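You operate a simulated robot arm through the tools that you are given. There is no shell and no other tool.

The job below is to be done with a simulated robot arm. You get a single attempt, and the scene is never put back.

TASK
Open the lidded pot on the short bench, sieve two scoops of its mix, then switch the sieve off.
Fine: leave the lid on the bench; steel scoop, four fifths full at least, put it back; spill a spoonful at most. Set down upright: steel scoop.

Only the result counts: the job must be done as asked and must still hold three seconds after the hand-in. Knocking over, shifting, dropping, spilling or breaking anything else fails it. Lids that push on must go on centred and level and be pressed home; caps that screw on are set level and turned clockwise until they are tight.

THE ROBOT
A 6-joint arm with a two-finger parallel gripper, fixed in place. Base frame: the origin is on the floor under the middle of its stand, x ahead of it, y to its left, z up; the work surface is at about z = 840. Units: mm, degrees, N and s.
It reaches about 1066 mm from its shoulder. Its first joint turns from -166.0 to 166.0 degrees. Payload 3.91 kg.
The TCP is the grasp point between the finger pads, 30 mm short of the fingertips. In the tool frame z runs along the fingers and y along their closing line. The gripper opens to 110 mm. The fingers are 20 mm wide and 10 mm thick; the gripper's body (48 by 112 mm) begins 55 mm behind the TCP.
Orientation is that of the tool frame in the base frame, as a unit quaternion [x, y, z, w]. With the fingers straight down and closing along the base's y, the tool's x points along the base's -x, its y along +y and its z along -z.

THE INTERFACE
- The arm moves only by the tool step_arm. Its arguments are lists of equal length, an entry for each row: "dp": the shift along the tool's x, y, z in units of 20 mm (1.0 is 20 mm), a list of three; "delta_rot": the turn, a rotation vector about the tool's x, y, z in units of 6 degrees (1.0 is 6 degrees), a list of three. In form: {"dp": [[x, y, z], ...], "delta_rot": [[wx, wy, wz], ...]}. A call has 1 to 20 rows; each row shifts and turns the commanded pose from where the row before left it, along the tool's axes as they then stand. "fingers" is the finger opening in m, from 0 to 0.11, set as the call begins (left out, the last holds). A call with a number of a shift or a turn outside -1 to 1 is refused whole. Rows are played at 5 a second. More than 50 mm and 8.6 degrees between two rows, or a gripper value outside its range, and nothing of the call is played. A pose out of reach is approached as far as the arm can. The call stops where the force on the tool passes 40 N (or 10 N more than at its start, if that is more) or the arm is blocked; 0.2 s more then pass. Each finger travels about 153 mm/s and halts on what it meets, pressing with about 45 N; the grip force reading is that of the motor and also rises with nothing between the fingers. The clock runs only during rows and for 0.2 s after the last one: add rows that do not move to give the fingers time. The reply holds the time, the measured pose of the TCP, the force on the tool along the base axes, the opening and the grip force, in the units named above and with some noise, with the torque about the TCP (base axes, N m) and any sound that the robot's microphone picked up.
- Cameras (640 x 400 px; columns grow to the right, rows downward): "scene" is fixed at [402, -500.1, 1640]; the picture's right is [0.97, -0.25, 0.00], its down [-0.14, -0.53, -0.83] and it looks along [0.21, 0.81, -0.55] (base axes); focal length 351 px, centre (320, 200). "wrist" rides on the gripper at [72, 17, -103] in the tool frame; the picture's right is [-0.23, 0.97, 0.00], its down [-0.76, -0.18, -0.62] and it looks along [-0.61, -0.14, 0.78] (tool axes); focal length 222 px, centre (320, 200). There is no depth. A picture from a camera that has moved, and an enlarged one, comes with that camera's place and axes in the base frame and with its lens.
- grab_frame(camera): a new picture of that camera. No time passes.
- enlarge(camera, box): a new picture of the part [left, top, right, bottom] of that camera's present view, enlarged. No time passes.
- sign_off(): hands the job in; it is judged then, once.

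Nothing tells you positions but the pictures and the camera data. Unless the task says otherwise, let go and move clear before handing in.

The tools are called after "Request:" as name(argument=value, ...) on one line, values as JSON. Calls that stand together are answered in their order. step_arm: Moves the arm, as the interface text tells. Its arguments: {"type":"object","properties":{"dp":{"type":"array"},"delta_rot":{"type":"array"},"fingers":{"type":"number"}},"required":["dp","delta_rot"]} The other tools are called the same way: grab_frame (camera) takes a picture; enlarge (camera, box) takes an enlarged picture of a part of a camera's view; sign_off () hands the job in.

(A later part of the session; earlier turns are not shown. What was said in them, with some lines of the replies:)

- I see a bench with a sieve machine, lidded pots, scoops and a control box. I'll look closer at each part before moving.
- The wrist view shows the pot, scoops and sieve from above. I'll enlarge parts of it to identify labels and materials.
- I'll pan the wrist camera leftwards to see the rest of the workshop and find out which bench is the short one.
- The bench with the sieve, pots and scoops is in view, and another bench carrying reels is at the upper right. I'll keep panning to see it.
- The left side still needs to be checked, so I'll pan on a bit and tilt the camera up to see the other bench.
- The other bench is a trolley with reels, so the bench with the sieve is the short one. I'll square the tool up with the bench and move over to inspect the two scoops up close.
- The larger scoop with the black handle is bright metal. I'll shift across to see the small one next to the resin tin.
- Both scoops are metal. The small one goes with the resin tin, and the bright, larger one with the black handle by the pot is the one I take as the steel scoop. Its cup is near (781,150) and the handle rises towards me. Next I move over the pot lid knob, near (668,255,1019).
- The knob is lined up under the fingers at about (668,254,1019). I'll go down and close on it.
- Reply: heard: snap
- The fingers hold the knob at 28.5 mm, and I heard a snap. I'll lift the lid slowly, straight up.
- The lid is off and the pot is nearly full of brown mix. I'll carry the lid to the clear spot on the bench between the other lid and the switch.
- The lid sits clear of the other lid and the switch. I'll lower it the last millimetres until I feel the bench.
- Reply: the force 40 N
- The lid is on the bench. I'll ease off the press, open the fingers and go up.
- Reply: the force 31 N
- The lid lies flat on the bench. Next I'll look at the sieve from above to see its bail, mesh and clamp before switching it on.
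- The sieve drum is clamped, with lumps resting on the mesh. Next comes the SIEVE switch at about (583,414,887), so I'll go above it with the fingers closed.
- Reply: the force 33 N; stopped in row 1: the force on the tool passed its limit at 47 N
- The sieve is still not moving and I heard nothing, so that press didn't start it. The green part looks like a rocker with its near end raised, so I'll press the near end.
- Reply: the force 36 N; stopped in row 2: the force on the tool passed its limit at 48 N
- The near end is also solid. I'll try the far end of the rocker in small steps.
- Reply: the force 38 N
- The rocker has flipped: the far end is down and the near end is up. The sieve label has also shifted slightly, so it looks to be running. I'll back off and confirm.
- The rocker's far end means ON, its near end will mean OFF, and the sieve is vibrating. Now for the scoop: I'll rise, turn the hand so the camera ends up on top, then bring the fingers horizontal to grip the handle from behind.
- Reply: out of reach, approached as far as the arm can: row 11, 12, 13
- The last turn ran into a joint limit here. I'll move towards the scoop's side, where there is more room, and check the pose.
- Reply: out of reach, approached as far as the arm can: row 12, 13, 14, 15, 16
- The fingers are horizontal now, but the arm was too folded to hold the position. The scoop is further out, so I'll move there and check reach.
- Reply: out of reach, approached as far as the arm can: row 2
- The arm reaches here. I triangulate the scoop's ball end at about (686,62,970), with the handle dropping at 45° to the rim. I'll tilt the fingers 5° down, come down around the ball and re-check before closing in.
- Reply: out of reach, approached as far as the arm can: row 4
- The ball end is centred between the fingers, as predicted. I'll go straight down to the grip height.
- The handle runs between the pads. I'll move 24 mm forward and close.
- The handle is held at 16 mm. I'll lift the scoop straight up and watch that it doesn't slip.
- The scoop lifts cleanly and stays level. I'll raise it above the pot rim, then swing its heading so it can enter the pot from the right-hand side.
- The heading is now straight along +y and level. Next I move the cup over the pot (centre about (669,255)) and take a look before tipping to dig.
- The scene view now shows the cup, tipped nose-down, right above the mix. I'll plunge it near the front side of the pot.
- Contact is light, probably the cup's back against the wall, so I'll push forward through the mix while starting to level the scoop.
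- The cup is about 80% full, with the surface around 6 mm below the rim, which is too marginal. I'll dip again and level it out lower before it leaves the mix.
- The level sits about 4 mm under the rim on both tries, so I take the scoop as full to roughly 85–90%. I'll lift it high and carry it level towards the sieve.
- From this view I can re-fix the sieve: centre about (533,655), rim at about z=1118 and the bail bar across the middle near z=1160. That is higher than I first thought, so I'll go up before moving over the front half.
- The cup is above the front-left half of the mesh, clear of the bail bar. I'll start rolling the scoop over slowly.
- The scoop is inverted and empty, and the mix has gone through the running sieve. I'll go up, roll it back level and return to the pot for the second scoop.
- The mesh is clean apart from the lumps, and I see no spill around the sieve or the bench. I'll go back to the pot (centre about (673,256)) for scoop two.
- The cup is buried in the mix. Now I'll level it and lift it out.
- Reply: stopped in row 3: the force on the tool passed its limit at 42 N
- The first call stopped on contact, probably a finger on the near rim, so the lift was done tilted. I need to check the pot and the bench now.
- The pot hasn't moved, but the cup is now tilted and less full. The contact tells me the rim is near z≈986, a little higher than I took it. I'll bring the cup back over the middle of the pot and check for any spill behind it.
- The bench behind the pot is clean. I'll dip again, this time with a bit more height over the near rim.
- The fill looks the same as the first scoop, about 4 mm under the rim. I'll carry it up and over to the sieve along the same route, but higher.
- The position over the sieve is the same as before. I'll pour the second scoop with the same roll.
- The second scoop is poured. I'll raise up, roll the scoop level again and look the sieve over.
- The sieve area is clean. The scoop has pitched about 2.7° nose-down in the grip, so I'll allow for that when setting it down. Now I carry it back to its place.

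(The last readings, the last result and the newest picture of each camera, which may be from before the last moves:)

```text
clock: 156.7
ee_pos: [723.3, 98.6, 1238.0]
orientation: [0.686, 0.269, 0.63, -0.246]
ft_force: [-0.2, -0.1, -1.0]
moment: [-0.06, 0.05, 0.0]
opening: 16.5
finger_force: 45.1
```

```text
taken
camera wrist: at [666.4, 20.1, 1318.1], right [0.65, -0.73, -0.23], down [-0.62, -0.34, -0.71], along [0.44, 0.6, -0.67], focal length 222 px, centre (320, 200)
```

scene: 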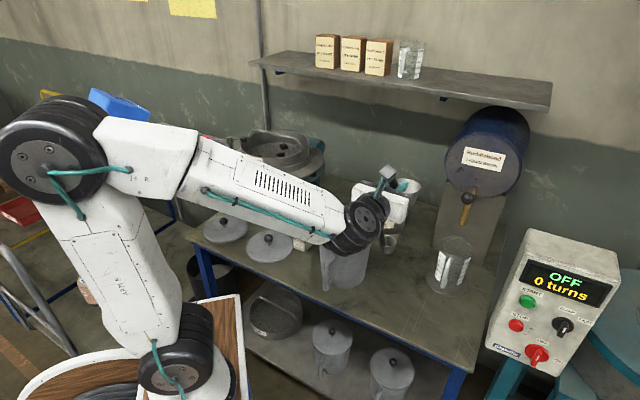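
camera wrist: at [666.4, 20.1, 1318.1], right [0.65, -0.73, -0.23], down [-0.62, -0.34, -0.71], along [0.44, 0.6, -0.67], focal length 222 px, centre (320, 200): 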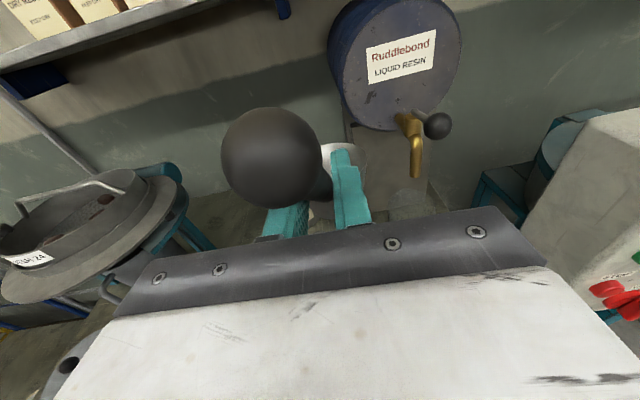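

Request:
step_arm(dp=[[0, 0, 0], [-0.92, 0, 0.041], [-0.92, 0, 0.041], [-0.92, 0, 0.041], [-0.92, 0, 0.041], [-0.92, 0, 0.041], [-0.92, 0, 0.041], [-0.92, 0, 0.041], [-0.92, 0, 0.041], [-0.92, 0, 0.041], [-0.92, 0, 0.041], [-0.92, 0, 0.041], [-0.92, 0, 0.041], [-0.92, 0, 0.041], [-0.92, 0, 0.041], [-0.55, 0, 0.024]], delta_rot=[[0, 0.45, 0], [0, 0, 0], [0, 0, 0], [0, 0, 0], [0, 0, 0], [0, 0, 0], [0, 0, 0], [0, 0, 0], [0, 0, 0], [0, 0, 0], [0, 0, 0], [0, 0, 0], [0, 0, 0], [0, 0, 0], [0, 0, 0], [0, 0, 0]])

Request:
enlarge(camera="scene", box=[330, 220, 430, 310])

Request:
grab_frame(camera="wrist")

```text
clock: 160.1
ee_pos: [724.0, 98.3, 967.9]
orientation: [0.671, 0.263, 0.646, -0.252]
ft_force: [-0.2, 0.1, -1.1]
moment: [-0.03, 0.04, 0.01]
opening: 15.8
finger_force: 45.0
```

```text
4.44 times, centred on (380, 265) of scene
camera zoom: at [402.0, -500.1, 1640.0], right [0.97, -0.25, 0.0], down [-0.14, -0.53, -0.83], along [0.21, 0.81, -0.55], focal length 1562 px, centre (53, -89)
```

zoom: 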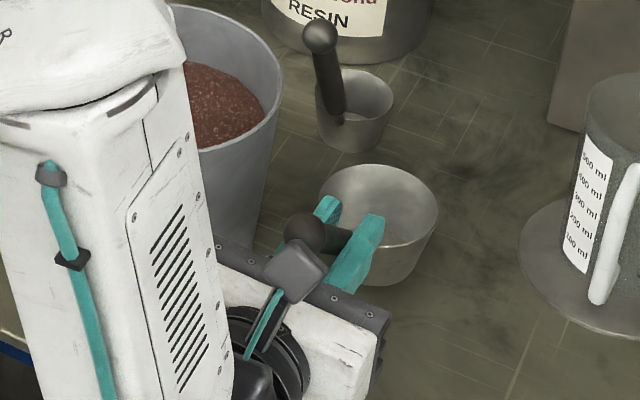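

```text
taken
camera wrist: at [664.4, 17.8, 1044.4], right [0.66, -0.72, -0.23], down [-0.6, -0.31, -0.74], along [0.46, 0.62, -0.64], focal length 222 px, centre (320, 200)
```

wrist: 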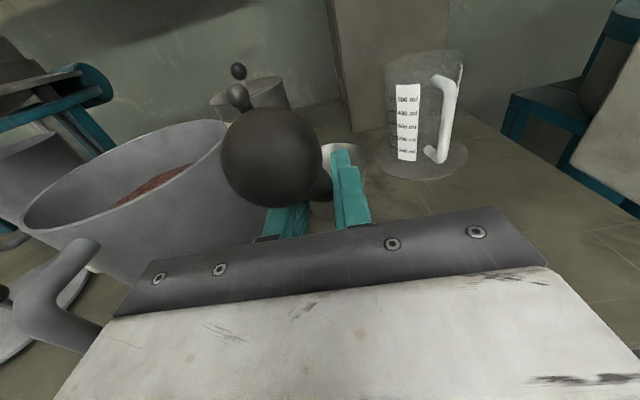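

Request:
step_arm(dp=[[-0.9, 0, 0.036], [-0.9, 0, 0.036], [-0.35, 0, 0.014], [0, 0, 0]], delta_rot=[[0, 0, 0], [0, 0, 0], [0, 0, 0], [0, 0, 0]])

Request:
enlarge(camera="scene", box=[350, 250, 410, 310])

```text
clock: 161.1
ee_pos: [725.8, 100.1, 924.9]
orientation: [0.67, 0.264, 0.645, -0.253]
ft_force: [-0.1, 0.4, -2.3]
moment: [-0.08, 0.07, 0.0]
opening: 16.1
finger_force: 45.0
```

```text
6.67 times, centred on (380, 280) of scene
camera zoom: at [402.0, -500.1, 1640.0], right [0.97, -0.25, 0.0], down [-0.14, -0.53, -0.83], along [0.21, 0.81, -0.55], focal length 2343 px, centre (-80, -333)
```

zoom: 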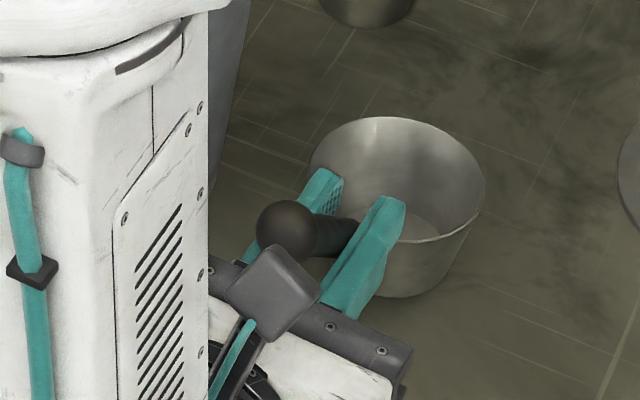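

Request:
step_arm(dp=[[-0.15, -0.15, 0.006], [-0.1, 0, 0.004], [-0.05, 0, 0.002], [0, 0, 0]], delta_rot=[[0, 0, 0], [0, 0, 0], [0, 0, 0], [0, 0, 0]])

Request:
step_arm(dp=[[-0.05, 0, 0], [0, 0, 0]], delta_rot=[[0, 0, 0], [0, 0, 0]])

Request:
step_arm(dp=[[-0.05, 0, 0], [0, 0, 0]], delta_rot=[[0, 0, 0], [0, 0, 0]])

```text
clock: 162.1
ee_pos: [722.7, 101.4, 919.4]
orientation: [0.671, 0.263, 0.645, -0.252]
ft_force: [0.4, 0.5, -0.5]
moment: [-0.07, 0.07, -0.02]
opening: 16.1
finger_force: 45.3
```

```text
clock: 162.7
ee_pos: [723.2, 100.9, 918.8]
orientation: [0.67, 0.264, 0.645, -0.253]
ft_force: [-0.1, -0.7, -1.7]
moment: [-0.05, 0.03, 0.03]
opening: 16.0
finger_force: 45.2
```

```text
clock: 163.3
ee_pos: [723.1, 101.1, 916.8]
orientation: [0.671, 0.264, 0.645, -0.253]
ft_force: [0.3, -0.3, -0.7]
moment: [-0.05, 0.01, -0.01]
opening: 15.9
finger_force: 45.2
```

Request:
step_arm(dp=[[-0.05, 0, 0], [0, 0, 0]], delta_rot=[[0, 0, 0], [0, 0, 0]])

Request:
step_arm(dp=[[-0.05, 0, 0], [0, 0, 0]], delta_rot=[[0, 0, 0], [0, 0, 0]])

Request:
enlarge(camera="scene", box=[350, 250, 410, 310])

```text
clock: 163.9
ee_pos: [723.9, 100.8, 916.9]
orientation: [0.67, 0.265, 0.646, -0.253]
ft_force: [-1.5, -1.0, 8.3]
moment: [0.51, -0.19, 0.04]
opening: 16.4
finger_force: 44.6
```

```text
clock: 164.5
ee_pos: [723.8, 100.5, 916.5]
orientation: [0.67, 0.263, 0.647, -0.252]
ft_force: [-1.6, -5.0, 20.1]
moment: [0.83, -0.44, -0.02]
opening: 16.3
finger_force: 45.0
```

```text
6.67 times, centred on (380, 280) of scene
camera zoom: at [402.0, -500.1, 1640.0], right [0.97, -0.25, 0.0], down [-0.14, -0.53, -0.83], along [0.21, 0.81, -0.55], focal length 2343 px, centre (-80, -333)
```

zoom: 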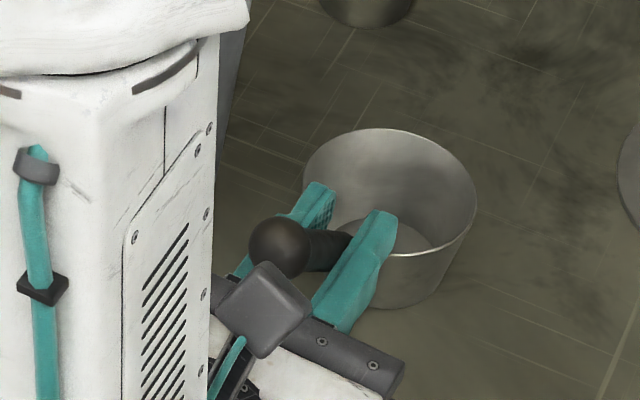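

The scoop stands on the bench at its old spot. I'll ease off and open the fingers.

Request:
step_arm(dp=[[0.06, 0, 0], [0, 0, 0]], delta_rot=[[0, 0, 0], [0, 0, 0]])

Request:
step_arm(dp=[[0, 0, 0], [0, 0, 0], [0, 0, 0]], delta_rot=[[0, 0, 0], [0, 0, 0], [0, 0, 0]], fingers=0.06)

Request:
enlarge(camera="scene", box=[350, 250, 410, 310])

Request:
grab_frame(camera="wrist")

```text
clock: 165.1
ee_pos: [723.3, 101.0, 916.3]
orientation: [0.671, 0.264, 0.645, -0.253]
ft_force: [0.4, -5.0, 11.9]
moment: [0.34, -0.33, -0.11]
opening: 16.4
finger_force: 45.2
```

```text
clock: 165.9
ee_pos: [723.7, 101.7, 916.7]
orientation: [0.67, 0.263, 0.646, -0.253]
ft_force: [0.1, -0.9, -1.0]
moment: [0.0, 0.02, -0.02]
opening: 60.1
finger_force: 0.1
```

```text
6.67 times, centred on (380, 280) of scene
camera zoom: at [402.0, -500.1, 1640.0], right [0.97, -0.25, 0.0], down [-0.14, -0.53, -0.83], along [0.21, 0.81, -0.55], focal length 2343 px, centre (-80, -333)
```

zoom: 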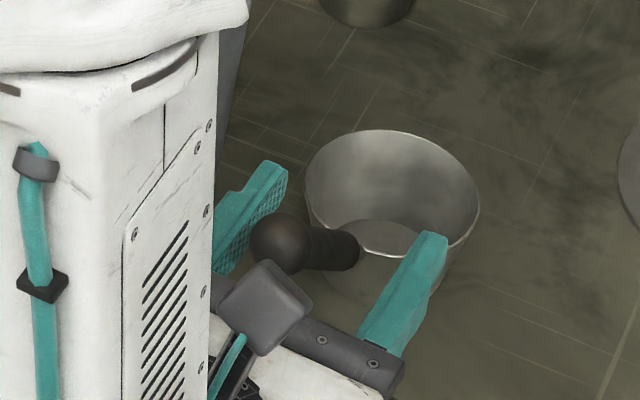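

```text
taken
camera wrist: at [663.1, 20.1, 992.7], right [0.66, -0.72, -0.23], down [-0.6, -0.31, -0.74], along [0.46, 0.62, -0.64], focal length 222 px, centre (320, 200)
```

wrist: 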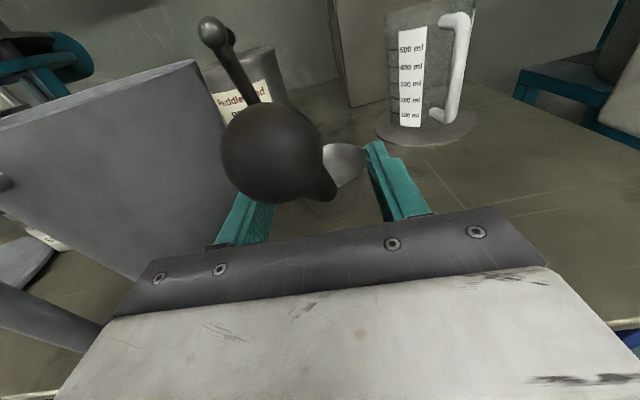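

The scoop stands upright on its own. I'll back off along the fingers and then rise, with the ball end passing between the open pads.

Request:
step_arm(dp=[[0, 0, -0.6], [0, 0, -0.6], [0, 0, 0]], delta_rot=[[0, 0, 0], [0, 0, 0], [0, 0, 0]])

Request:
enlarge(camera="scene", box=[350, 250, 410, 310])

Request:
grab_frame(camera="wrist")

```text
clock: 166.7
ee_pos: [704.5, 84.2, 918.9]
orientation: [0.671, 0.262, 0.646, -0.252]
ft_force: [-0.2, -0.3, 1.2]
moment: [0.0, -0.05, 0.02]
opening: 59.8
finger_force: 0.1
```

```text
6.67 times, centred on (380, 280) of scene
camera zoom: at [402.0, -500.1, 1640.0], right [0.97, -0.25, 0.0], down [-0.14, -0.53, -0.83], along [0.21, 0.81, -0.55], focal length 2343 px, centre (-80, -333)
```

zoom: 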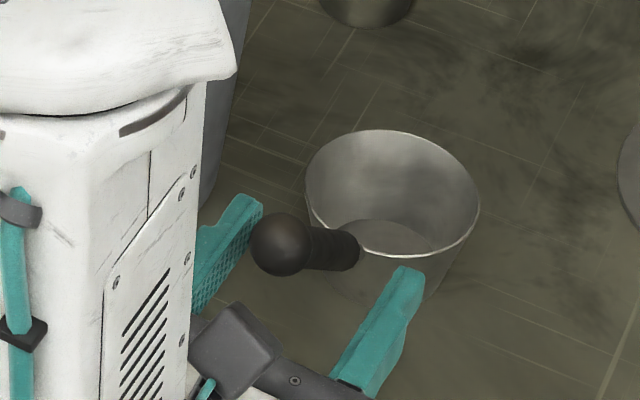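

```text
taken
camera wrist: at [645.3, 3.6, 994.2], right [0.66, -0.72, -0.23], down [-0.6, -0.31, -0.74], along [0.46, 0.62, -0.64], focal length 222 px, centre (320, 200)
```

wrist: 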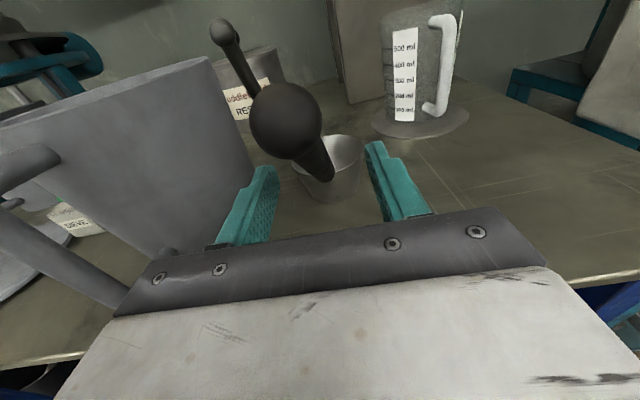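

Request:
step_arm(dp=[[0.6, 0, -0.024], [0.9, 0, -0.036], [0.9, 0, -0.036], [0.9, 0, -0.036], [0.9, 0, -0.036], [0.9, 0, -0.036], [0.9, 0, -0.036], [0.9, 0, -0.036]], delta_rot=[[0, 0, 0], [0, 0, 0], [0, 0, 0], [0, 0, 0], [0, 0, 0], [0, 0, 0], [0, 0, 0], [0, 0, 0]])

Request:
enlarge(camera="scene", box=[350, 250, 410, 310])

Request:
grab_frame(camera="scene")

```text
clock: 168.5
ee_pos: [709.9, 84.6, 1054.3]
orientation: [0.671, 0.263, 0.646, -0.252]
ft_force: [0.0, -0.4, 0.6]
moment: [0.03, -0.02, 0.01]
opening: 60.1
finger_force: 0.1
out of reach, approached as far as the arm can: row 5
```

```text
6.67 times, centred on (380, 280) of scene
camera zoom: at [402.0, -500.1, 1640.0], right [0.97, -0.25, 0.0], down [-0.14, -0.53, -0.83], along [0.21, 0.81, -0.55], focal length 2343 px, centre (-80, -333)
```

zoom: 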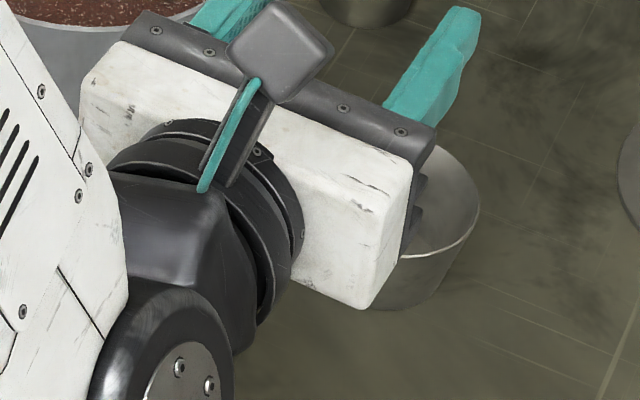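

```text
taken
```

scene: 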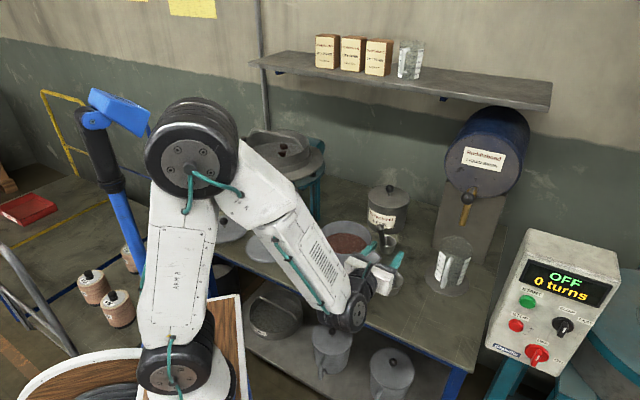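

The hand is free and the scoop is standing. I'll raise up, point the fingers down again and close them for the switch.

Request:
step_arm(dp=[[0.9, 0, 0.1], [0.9, 0, 0.1], [0.9, 0, 0.1], [0, 0, 0], [0, 0, 0], [0, 0, 0], [0, 0, 0], [0, 0, 0], [0, 0, 0], [0, 0, 0], [0, 0, 0], [0, 0, 0], [0, 0, 0], [0, 0, 0], [0, 0, 0], [0, 0, 0], [0, 0, 0], [0, 0, 0]], delta_rot=[[0, 0, 0], [0, 0, 0], [0, 0, 0], [0, -1, 0], [0, -1, 0], [0, -1, 0], [0, -1, 0], [0, -1, 0], [0, -1, 0], [0, -1, 0], [0, -1, 0], [0, -1, 0], [0, -1, 0], [0, -1, 0], [0, -1, 0], [0, -1, 0], [0, -1, 0], [0, -0.6, 0]], fingers=0.0)

Request:
step_arm(dp=[[0, 0, 0], [0, 0, 0], [0, 0, 0], [0, 0, 0], [0, 0, 0], [0, 0, 0], [0, 0, 0], [0, 0, 0]], delta_rot=[[0, 0, -1], [0, 0, -1], [0, 0, -1], [0, 0, -1], [0, 0, -1], [0, 0, -1], [0, 0, -1], [0, 0, -1]])

Request:
grab_frame(camera="wrist")

Request:
grab_frame(camera="scene")

```text
clock: 172.3
ee_pos: [713.4, 89.8, 1108.2]
orientation: [0.931, 0.365, 0.0, 0.001]
ft_force: [0.0, -0.2, -0.1]
moment: [0.01, 0.01, 0.0]
opening: 0.0
finger_force: 37.7
```

```text
clock: 174.1
ee_pos: [714.6, 90.5, 1109.1]
orientation: [0.702, 0.713, 0.001, 0.001]
ft_force: [0.4, -1.2, -0.2]
moment: [0.01, 0.0, 0.02]
opening: 0.0
finger_force: 37.3
```

```text
taken
camera wrist: at [732.5, 162.1, 1212.5], right [0.98, -0.21, 0.0], down [-0.17, -0.77, 0.62], along [-0.13, -0.61, -0.78], focal length 222 px, centre (320, 200)
```

wrist: 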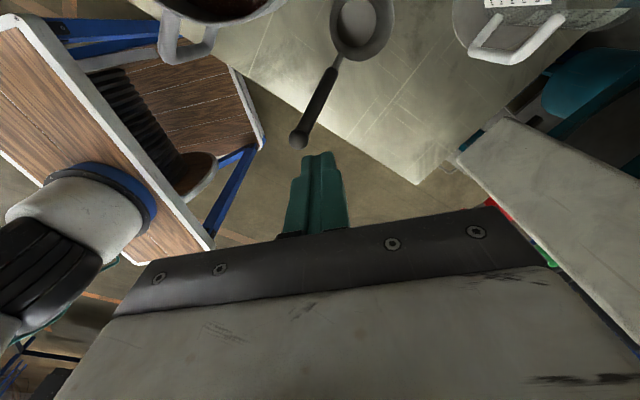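

```text
taken
```

scene: 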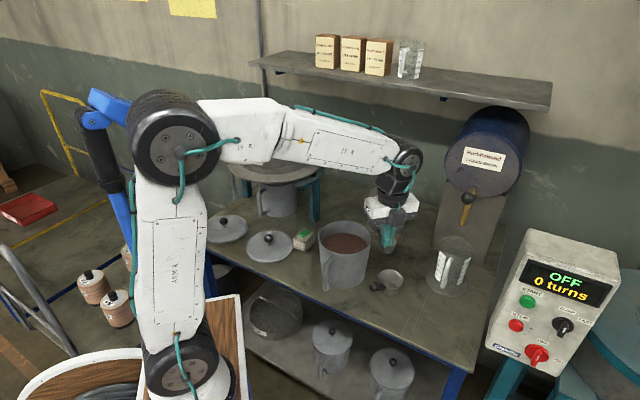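

Request:
step_arm(dp=[[0, 0, 0], [0, 0, 0], [0, 0, 0], [0, 0, 0], [0, 0, 0], [0, 0, 0], [0, 0, 0], [0, 0, 0], [0, 0, 0], [0, 0, 0], [0, 0, 0], [0, 0, 0], [0, 0, 0], [0, 0, 0], [0, 0, 0], [0, 0, 0], [0, 0, 0], [0, 0, 0], [0, 0, 0], [0, 0, 0]], delta_rot=[[0, 0, -1], [0, 0, -1], [0, 0, -1], [0, 0, -1], [0, 0, -1], [0, 0, -1], [0, 0, -1], [0, 0, -1], [0, 0, -1], [0, 0, -1], [0, 0, -1], [0, 0, -1], [0, 0, -1], [0, 0, -1], [0, 0, -1], [0, 0, -1], [0, 0, -1], [0, 0, -1], [0, 0, -1], [0, 0, -1]])

Request:
step_arm(dp=[[0, 0, 0], [0, 0, 0], [0, 0, 0]], delta_rot=[[0, 0, -1], [0, 0, -1], [0, 0, -0.35]])

```text
clock: 178.3
ee_pos: [715.5, 89.2, 1109.0]
orientation: [-0.266, 0.964, 0.0, 0.002]
ft_force: [0.0, 0.7, -0.6]
moment: [0.0, -0.01, 0.01]
opening: 0.1
finger_force: 37.4
```

```text
clock: 179.1
ee_pos: [714.2, 89.4, 1108.6]
orientation: [-0.383, 0.924, 0.0, 0.002]
ft_force: [0.3, -0.2, 0.1]
moment: [-0.01, 0.03, -0.01]
opening: 0.0
finger_force: 37.8
```

Request:
step_arm(dp=[[-0.3606, 0.947, 0], [-0.3606, 0.947, 0], [-0.3606, 0.947, 0], [-0.3606, 0.947, 0], [-0.3606, 0.947, 0], [-0.3606, 0.947, 0], [-0.3606, 0.947, 0], [-0.3606, 0.947, 0], [-0.3606, 0.947, 0], [-0.3606, 0.947, 0], [-0.3606, 0.947, 0], [-0.3606, 0.947, 0], [-0.3606, 0.947, 0], [-0.3606, 0.947, 0], [-0.3606, 0.947, 0], [-0.3606, 0.947, 0], [-0.3606, 0.947, 0]], delta_rot=[[0, 0, 0], [0, 0, 0], [0, 0, 0], [0, 0, 0], [0, 0, 0], [0, 0, 0], [0, 0, 0], [0, 0, 0], [0, 0, 0], [0, 0, 0], [0, 0, 0], [0, 0, 0], [0, 0, 0], [0, 0, 0], [0, 0, 0], [0, 0, 0], [0, 0, 0]])

Request:
grab_frame(camera="wrist")

Request:
enlarge(camera="scene", box=[220, 110, 340, 190])

Request:
enlarge(camera="scene", box=[310, 210, 430, 310])

```text
clock: 182.7
ee_pos: [574.8, 403.5, 1107.9]
orientation: [-0.383, 0.924, 0.0, 0.001]
ft_force: [-0.9, -0.2, 0.5]
moment: [0.01, 0.02, 0.0]
opening: 0.0
finger_force: 37.5
```

```text
taken
camera wrist: at [513.5, 364.4, 1211.7], right [-0.53, 0.85, 0.0], down [0.66, 0.41, 0.63], along [0.53, 0.33, -0.78], focal length 222 px, centre (320, 200)
```

wrist: 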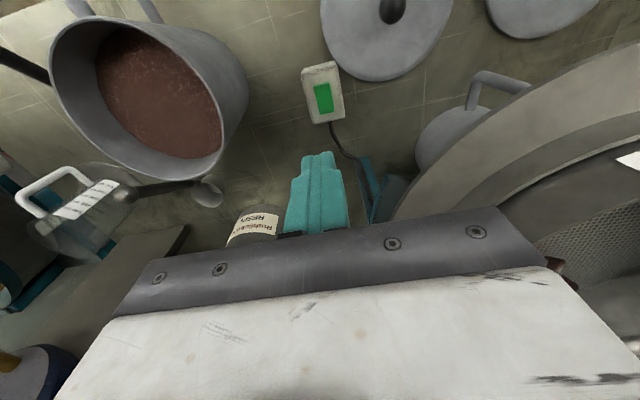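

```text
5.00 times, centred on (280, 150) of scene
camera zoom: at [402.0, -500.1, 1640.0], right [0.97, -0.25, 0.0], down [-0.14, -0.53, -0.83], along [0.21, 0.81, -0.55], focal length 1757 px, centre (520, 450)
```

zoom: 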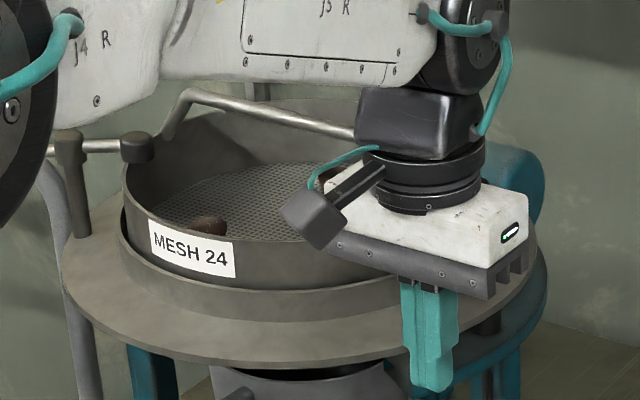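

```text
4.00 times, centred on (370, 260) of scene
camera zoom: at [402.0, -500.1, 1640.0], right [0.97, -0.25, 0.0], down [-0.14, -0.53, -0.83], along [0.21, 0.81, -0.55], focal length 1406 px, centre (120, -40)
```

zoom: 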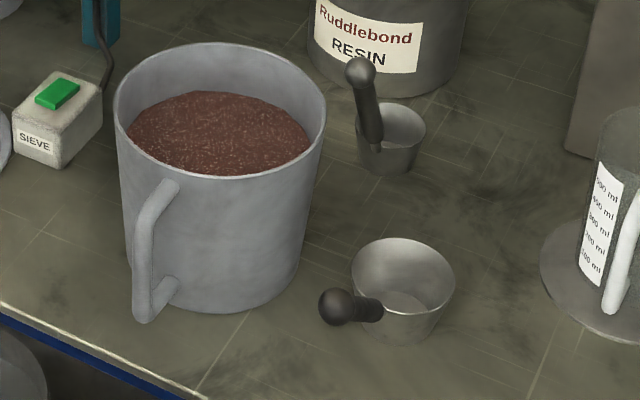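

All items stand where they should, and the mesh holds only the lumps. Now I'll press the near end of the rocker to switch the sieve off.

Request:
step_arm(dp=[[0.15, 0.046, 0.9], [0, 0, 0.97], [0, 0, 0.97], [0, 0, 0.97], [0, 0, 0.97], [0, 0, 0.97], [0, 0, 0.97], [0, 0, 0.97], [0, 0, 0.75], [0, 0, 0]], delta_rot=[[0, 0, 0], [0, 0, 0], [0, 0, 0], [0, 0, 0], [0, 0, 0], [0, 0, 0], [0, 0, 0], [0, 0, 0], [0, 0, 0], [0, 0, 0]])

Request:
enlarge(camera="scene", box=[290, 222, 320, 256])

```text
clock: 184.9
ee_pos: [572.0, 402.8, 939.4]
orientation: [-0.381, 0.925, 0.0, 0.002]
ft_force: [0.5, 0.1, -0.5]
moment: [0.0, -0.06, 0.0]
opening: 0.1
finger_force: 38.1
```

```text
11.76 times, centred on (305, 239) of scene
camera zoom: at [402.0, -500.1, 1640.0], right [0.97, -0.25, 0.0], down [-0.14, -0.53, -0.83], along [0.21, 0.81, -0.55], focal length 4134 px, centre (496, -259)
```

zoom: 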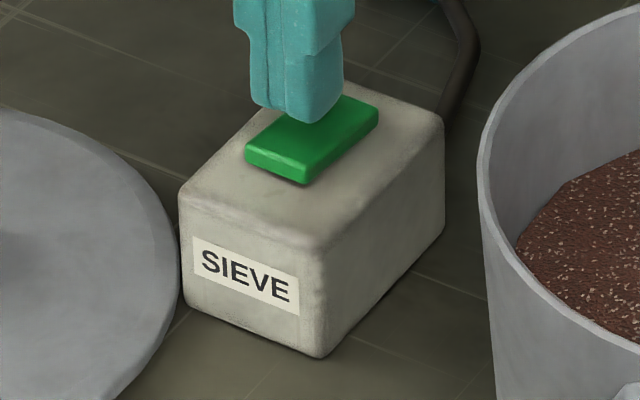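

Request:
step_arm(dp=[[0, 0, 0.2], [0, 0, 0.1], [0, 0, 0.1], [0, 0, 0]], delta_rot=[[0, 0, 0], [0, 0, 0], [0, 0, 0], [0, 0, 0]])

Request:
step_arm(dp=[[0, 0, 0.05], [0, 0, 0]], delta_rot=[[0, 0, 0], [0, 0, 0]])

Request:
step_arm(dp=[[0, 0, 0.05], [0, 0, 0]], delta_rot=[[0, 0, 0], [0, 0, 0]])

```text
clock: 185.9
ee_pos: [572.3, 402.6, 933.0]
orientation: [-0.382, 0.924, 0.0, 0.002]
ft_force: [0.0, -0.3, 0.0]
moment: [0.0, 0.0, 0.0]
opening: 0.0
finger_force: 38.0
```

```text
clock: 186.5
ee_pos: [572.1, 402.6, 931.0]
orientation: [-0.382, 0.924, 0.0, 0.002]
ft_force: [0.9, 0.3, 0.2]
moment: [0.02, 0.01, -0.04]
opening: 0.3
finger_force: 37.6
```

```text
clock: 187.1
ee_pos: [573.9, 403.7, 929.8]
orientation: [-0.382, 0.924, 0.0, 0.002]
ft_force: [0.5, -0.4, 0.3]
moment: [0.0, 0.02, 0.0]
opening: 0.1
finger_force: 37.4
```

Request:
step_arm(dp=[[0, 0, 0.07], [0, 0, 0.07], [0, 0, 0]], delta_rot=[[0, 0, 0], [0, 0, 0], [0, 0, 0]])

Request:
step_arm(dp=[[0, 0, 0.05], [0, 0, 0]], delta_rot=[[0, 0, 0], [0, 0, 0]])

Request:
step_arm(dp=[[0, 0, 0.05], [0, 0, 0]], delta_rot=[[0, 0, 0], [0, 0, 0]])

Request:
enlarge(camera="scene", box=[290, 222, 320, 256])

```text
clock: 187.9
ee_pos: [572.5, 402.3, 926.9]
orientation: [-0.382, 0.924, -0.001, 0.002]
ft_force: [0.9, 0.3, -0.2]
moment: [0.02, -0.01, 0.0]
opening: 0.0
finger_force: 38.0
```

```text
clock: 188.5
ee_pos: [573.5, 402.7, 926.3]
orientation: [-0.381, 0.924, -0.001, 0.002]
ft_force: [0.4, -0.1, 1.0]
moment: [-0.02, 0.05, 0.01]
opening: 0.1
finger_force: 37.9
```

```text
clock: 189.1
ee_pos: [572.4, 404.1, 924.5]
orientation: [-0.382, 0.924, 0.0, 0.002]
ft_force: [-0.4, -0.6, 1.6]
moment: [0.02, 0.02, 0.0]
opening: 0.0
finger_force: 38.3
```

```text
11.76 times, centred on (305, 239) of scene
camera zoom: at [402.0, -500.1, 1640.0], right [0.97, -0.25, 0.0], down [-0.14, -0.53, -0.83], along [0.21, 0.81, -0.55], focal length 4134 px, centre (496, -259)
```

zoom: 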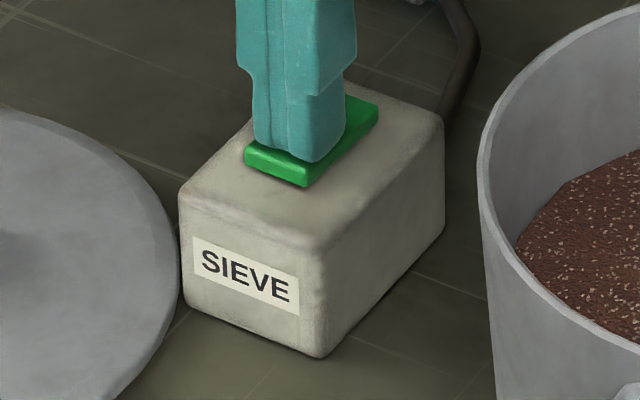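

Request:
step_arm(dp=[[0, 0, 0.05], [0, 0, 0]], delta_rot=[[0, 0, 0], [0, 0, 0]])

Request:
step_arm(dp=[[0, 0, 0.05], [0, 0, 0]], delta_rot=[[0, 0, 0], [0, 0, 0]])

Request:
enlarge(camera="scene", box=[290, 222, 320, 256])

```text
clock: 189.7
ee_pos: [572.3, 402.5, 923.7]
orientation: [-0.382, 0.924, 0.0, 0.001]
ft_force: [0.3, -0.1, 1.1]
moment: [0.02, 0.04, 0.0]
opening: 0.0
finger_force: 37.2
```

```text
clock: 190.3
ee_pos: [572.0, 402.2, 923.7]
orientation: [-0.382, 0.924, 0.0, 0.002]
ft_force: [-5.2, -0.7, 12.0]
moment: [0.04, 0.06, 0.01]
opening: 0.1
finger_force: 38.3
```

```text
11.76 times, centred on (305, 239) of scene
camera zoom: at [402.0, -500.1, 1640.0], right [0.97, -0.25, 0.0], down [-0.14, -0.53, -0.83], along [0.21, 0.81, -0.55], focal length 4134 px, centre (496, -259)
```

zoom: 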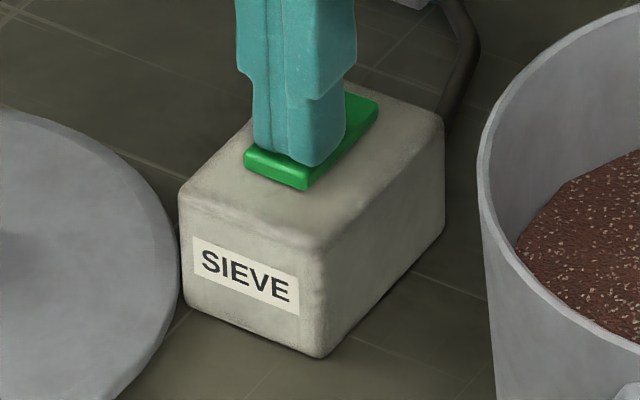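

Request:
step_arm(dp=[[0, 0, 0.05], [0, 0, 0]], delta_rot=[[0, 0, 0], [0, 0, 0]])

Request:
step_arm(dp=[[0, 0, 0.03], [0, 0, 0]], delta_rot=[[0, 0, 0], [0, 0, 0]])

Request:
step_arm(dp=[[0, 0, -0.3], [0, 0, -0.7], [0, 0, -1], [0, 0, -1], [0, 0, -1]], delta_rot=[[0, 0, 0], [0, 0, 0], [0, 0, 0], [0, 0, 0], [0, 0, 0]])

Request:
enlarge(camera="scene", box=[290, 222, 320, 256])

Request:
enlarge(camera="scene", box=[238, 150, 268, 172])

Request:
step_arm(dp=[[0, 0, 0]], delta_rot=[[0, 0, 0]])

Request:
enlarge(camera="scene", box=[238, 150, 268, 172])

```text
clock: 190.9
ee_pos: [573.7, 402.5, 923.5]
orientation: [-0.383, 0.924, 0.001, 0.003]
ft_force: [-6.4, -5.0, 29.9]
moment: [0.09, 0.02, 0.12]
opening: 0.0
finger_force: 38.2
```

```text
clock: 191.3
ee_pos: [572.3, 402.8, 923.9]
orientation: [-0.382, 0.924, 0.0, 0.004]
ft_force: [-7.8, -6.1, 13.4]
moment: [-0.05, 0.21, 0.08]
opening: 0.0
finger_force: 37.9
stopped in row 2: the force on the tool passed its limit at 43 N (the readings are from after the stop); the commanded pose is now the measured one
```

```text
clock: 192.6
ee_pos: [573.8, 403.9, 1004.4]
orientation: [-0.382, 0.924, 0.001, 0.004]
ft_force: [0.0, 0.7, 1.0]
moment: [0.01, 0.0, -0.02]
opening: 0.1
finger_force: 37.5
```

```text
11.76 times, centred on (305, 239) of scene
camera zoom: at [402.0, -500.1, 1640.0], right [0.97, -0.25, 0.0], down [-0.14, -0.53, -0.83], along [0.21, 0.81, -0.55], focal length 4134 px, centre (496, -259)
```

zoom: 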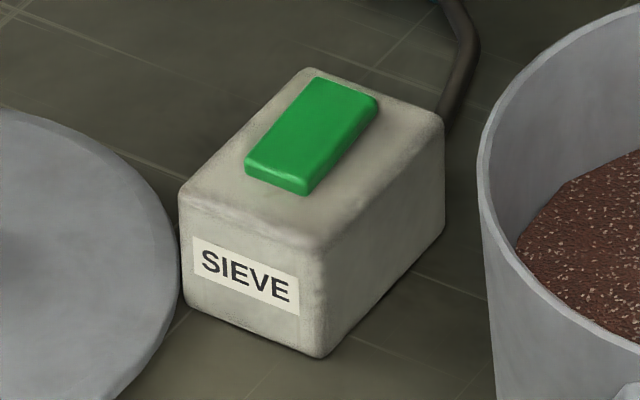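

```text
16.00 times, centred on (253, 161) of scene
camera zoom: at [402.0, -500.1, 1640.0], right [0.97, -0.25, 0.0], down [-0.14, -0.53, -0.83], along [0.21, 0.81, -0.55], focal length 5623 px, centre (1392, 824)
```

zoom: 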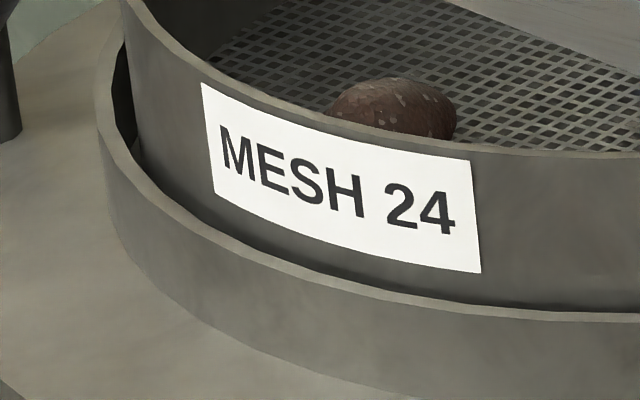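

```text
clock: 192.9
ee_pos: [573.7, 403.2, 1003.9]
orientation: [-0.382, 0.924, 0.0, 0.004]
ft_force: [0.9, -0.6, 0.6]
moment: [0.03, 0.0, -0.02]
opening: 0.0
finger_force: 37.6
```

```text
16.00 times, centred on (253, 161) of scene
camera zoom: at [402.0, -500.1, 1640.0], right [0.97, -0.25, 0.0], down [-0.14, -0.53, -0.83], along [0.21, 0.81, -0.55], focal length 5623 px, centre (1392, 824)
```

zoom: 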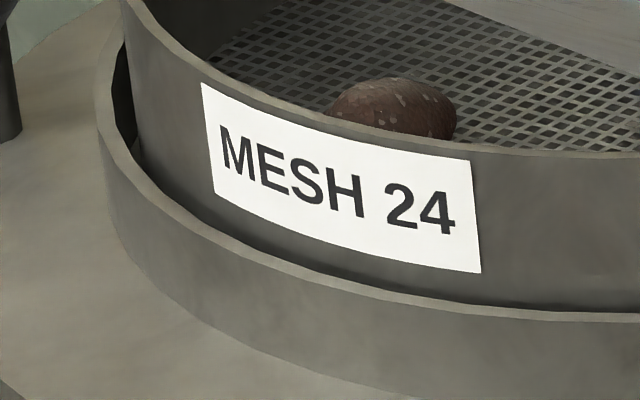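

The rocker is back in its OFF position and the sieve stands still in both frames. I'll move the arm clear and check everything once more.

Request:
step_arm(dp=[[0, 0, -1], [0, 0, -1], [0, 0, -1], [0, 0, -1], [0, 0, -1], [0, 0, -1], [0, 0, -1], [0, 0, -1], [0, 0, -1], [0, 0, -1], [0, 0, -1], [0, 0, -1]], delta_rot=[[0, 0, 0], [0, 0, 0], [0, 0, 0], [0, 0, 0], [0, 0, 0], [0, 0, 0], [0, 0, 0], [0, 0, 0], [0, 0, 0], [0, 0, 0], [0, 0, 0], [0, 0, 0]], fingers=0.06)

Request:
grab_frame(camera="scene")

Request:
enlarge(camera="scene", box=[190, 120, 350, 260])

Request:
enlarge(camera="scene", box=[300, 180, 480, 310])

Request:
grab_frame(camera="wrist")

```text
clock: 195.6
ee_pos: [571.0, 401.8, 1243.1]
orientation: [-0.381, 0.924, 0.0, 0.003]
ft_force: [-0.2, -0.4, 0.6]
moment: [-0.04, -0.02, -0.01]
opening: 60.0
finger_force: 0.0
```

```text
taken
```

scene: 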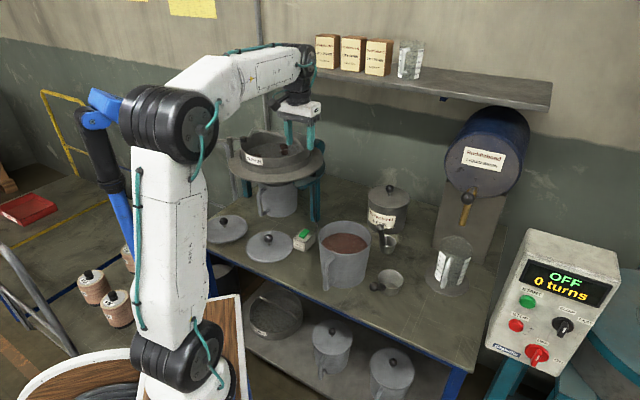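

```text
2.86 times, centred on (270, 190) of scene
camera zoom: at [402.0, -500.1, 1640.0], right [0.97, -0.25, 0.0], down [-0.14, -0.53, -0.83], along [0.21, 0.81, -0.55], focal length 1004 px, centre (463, 229)
```

zoom: 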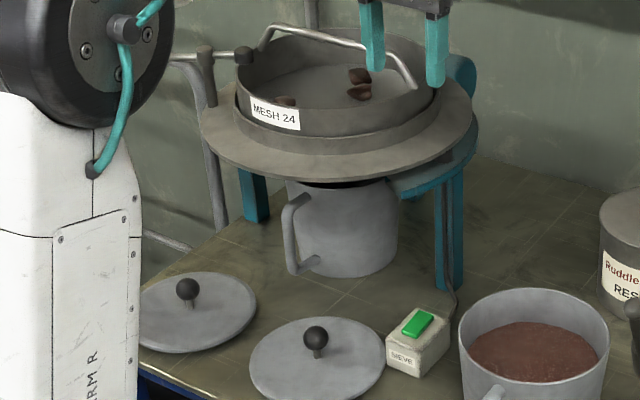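

```text
3.08 times, centred on (390, 245) of scene
camera zoom: at [402.0, -500.1, 1640.0], right [0.97, -0.25, 0.0], down [-0.14, -0.53, -0.83], along [0.21, 0.81, -0.55], focal length 1081 px, centre (105, 62)
```

zoom: 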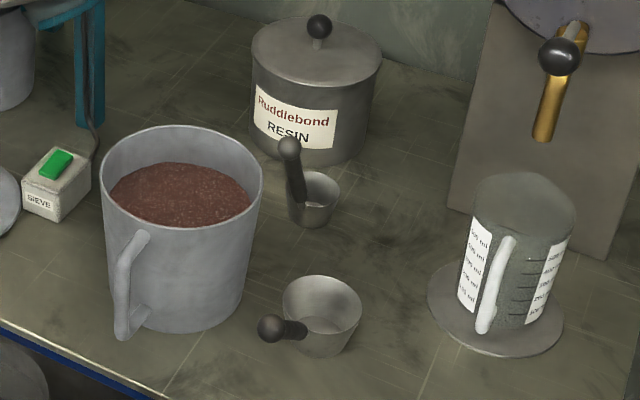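

```text
taken
camera wrist: at [509.5, 362.1, 1345.8], right [-0.53, 0.85, 0.0], down [0.66, 0.41, 0.63], along [0.53, 0.33, -0.78], focal length 222 px, centre (320, 200)
```

wrist: 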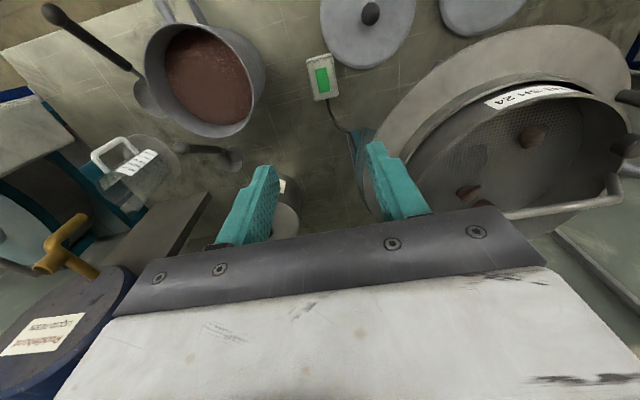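

Request:
enlarge(camera="wrist", box=[400, 60, 640, 220])

Request:
enlarge(camera="scene", box=[225, 120, 325, 185])

```text
2.50 times, centred on (520, 140) of wrist
camera zoom: at [509.5, 362.1, 1345.8], right [-0.53, 0.85, 0.0], down [0.66, 0.41, 0.63], along [0.53, 0.33, -0.78], focal length 555 px, centre (-180, 350)
```

zoom: 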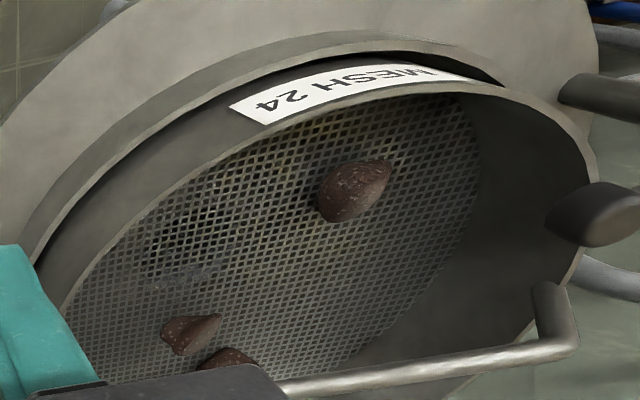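

```text
6.15 times, centred on (275, 152) of scene
camera zoom: at [402.0, -500.1, 1640.0], right [0.97, -0.25, 0.0], down [-0.14, -0.53, -0.83], along [0.21, 0.81, -0.55], focal length 2162 px, centre (597, 492)
```

zoom: 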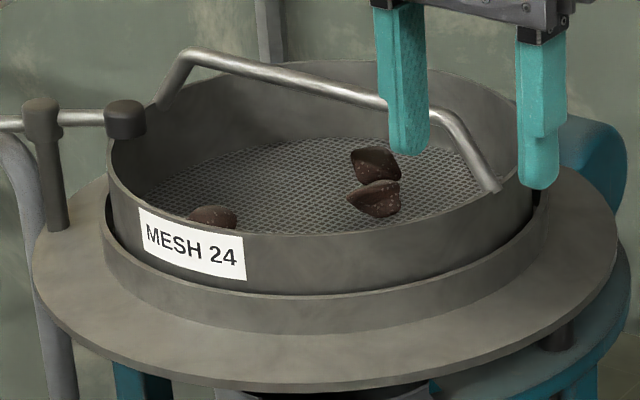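

The mesh is clear apart from the lumps that were there before, and the sieve is off. The lid lies on the bench, the steel scoop stands upright in its place, nothing is spilled and the hand is clear. I'm handing the job in.

Request:
sign_off()

```text
The job is handed in.
```

I opened the grey lidded pot, sieved two scoops of its mix, switched the sieve off and handed the job in; no verdict has come back.

- **Lid:** it lies flat on the bench, between the other lid and the SIEVE switch.
- **Scoops:** both were poured onto the running sieve. From the pictures I judged each about 85–90% full. I re-dipped each one because the first dip came out too low. I couldn't measure the fill directly.
- **Which scoop:** neither scoop is labelled. I took the larger one with the black handle as the steel scoop, and the small one as belonging to the resin tin.
- **Sieve:** the mix has gone through and the mesh is clear, apart from lumps like those there at the start. The switch is back in its original position and the drum is still.
- **Scoop put back:** it stands upright within about 2 mm of where it was.
- **Pot:** it shifted about 3 mm while I was scooping. During the second scoop the fingers also pressed on its rim hard enough to stop the arm, but the pot didn't move then.
- **Spill:** I saw no mix on the bench or around the sieve.
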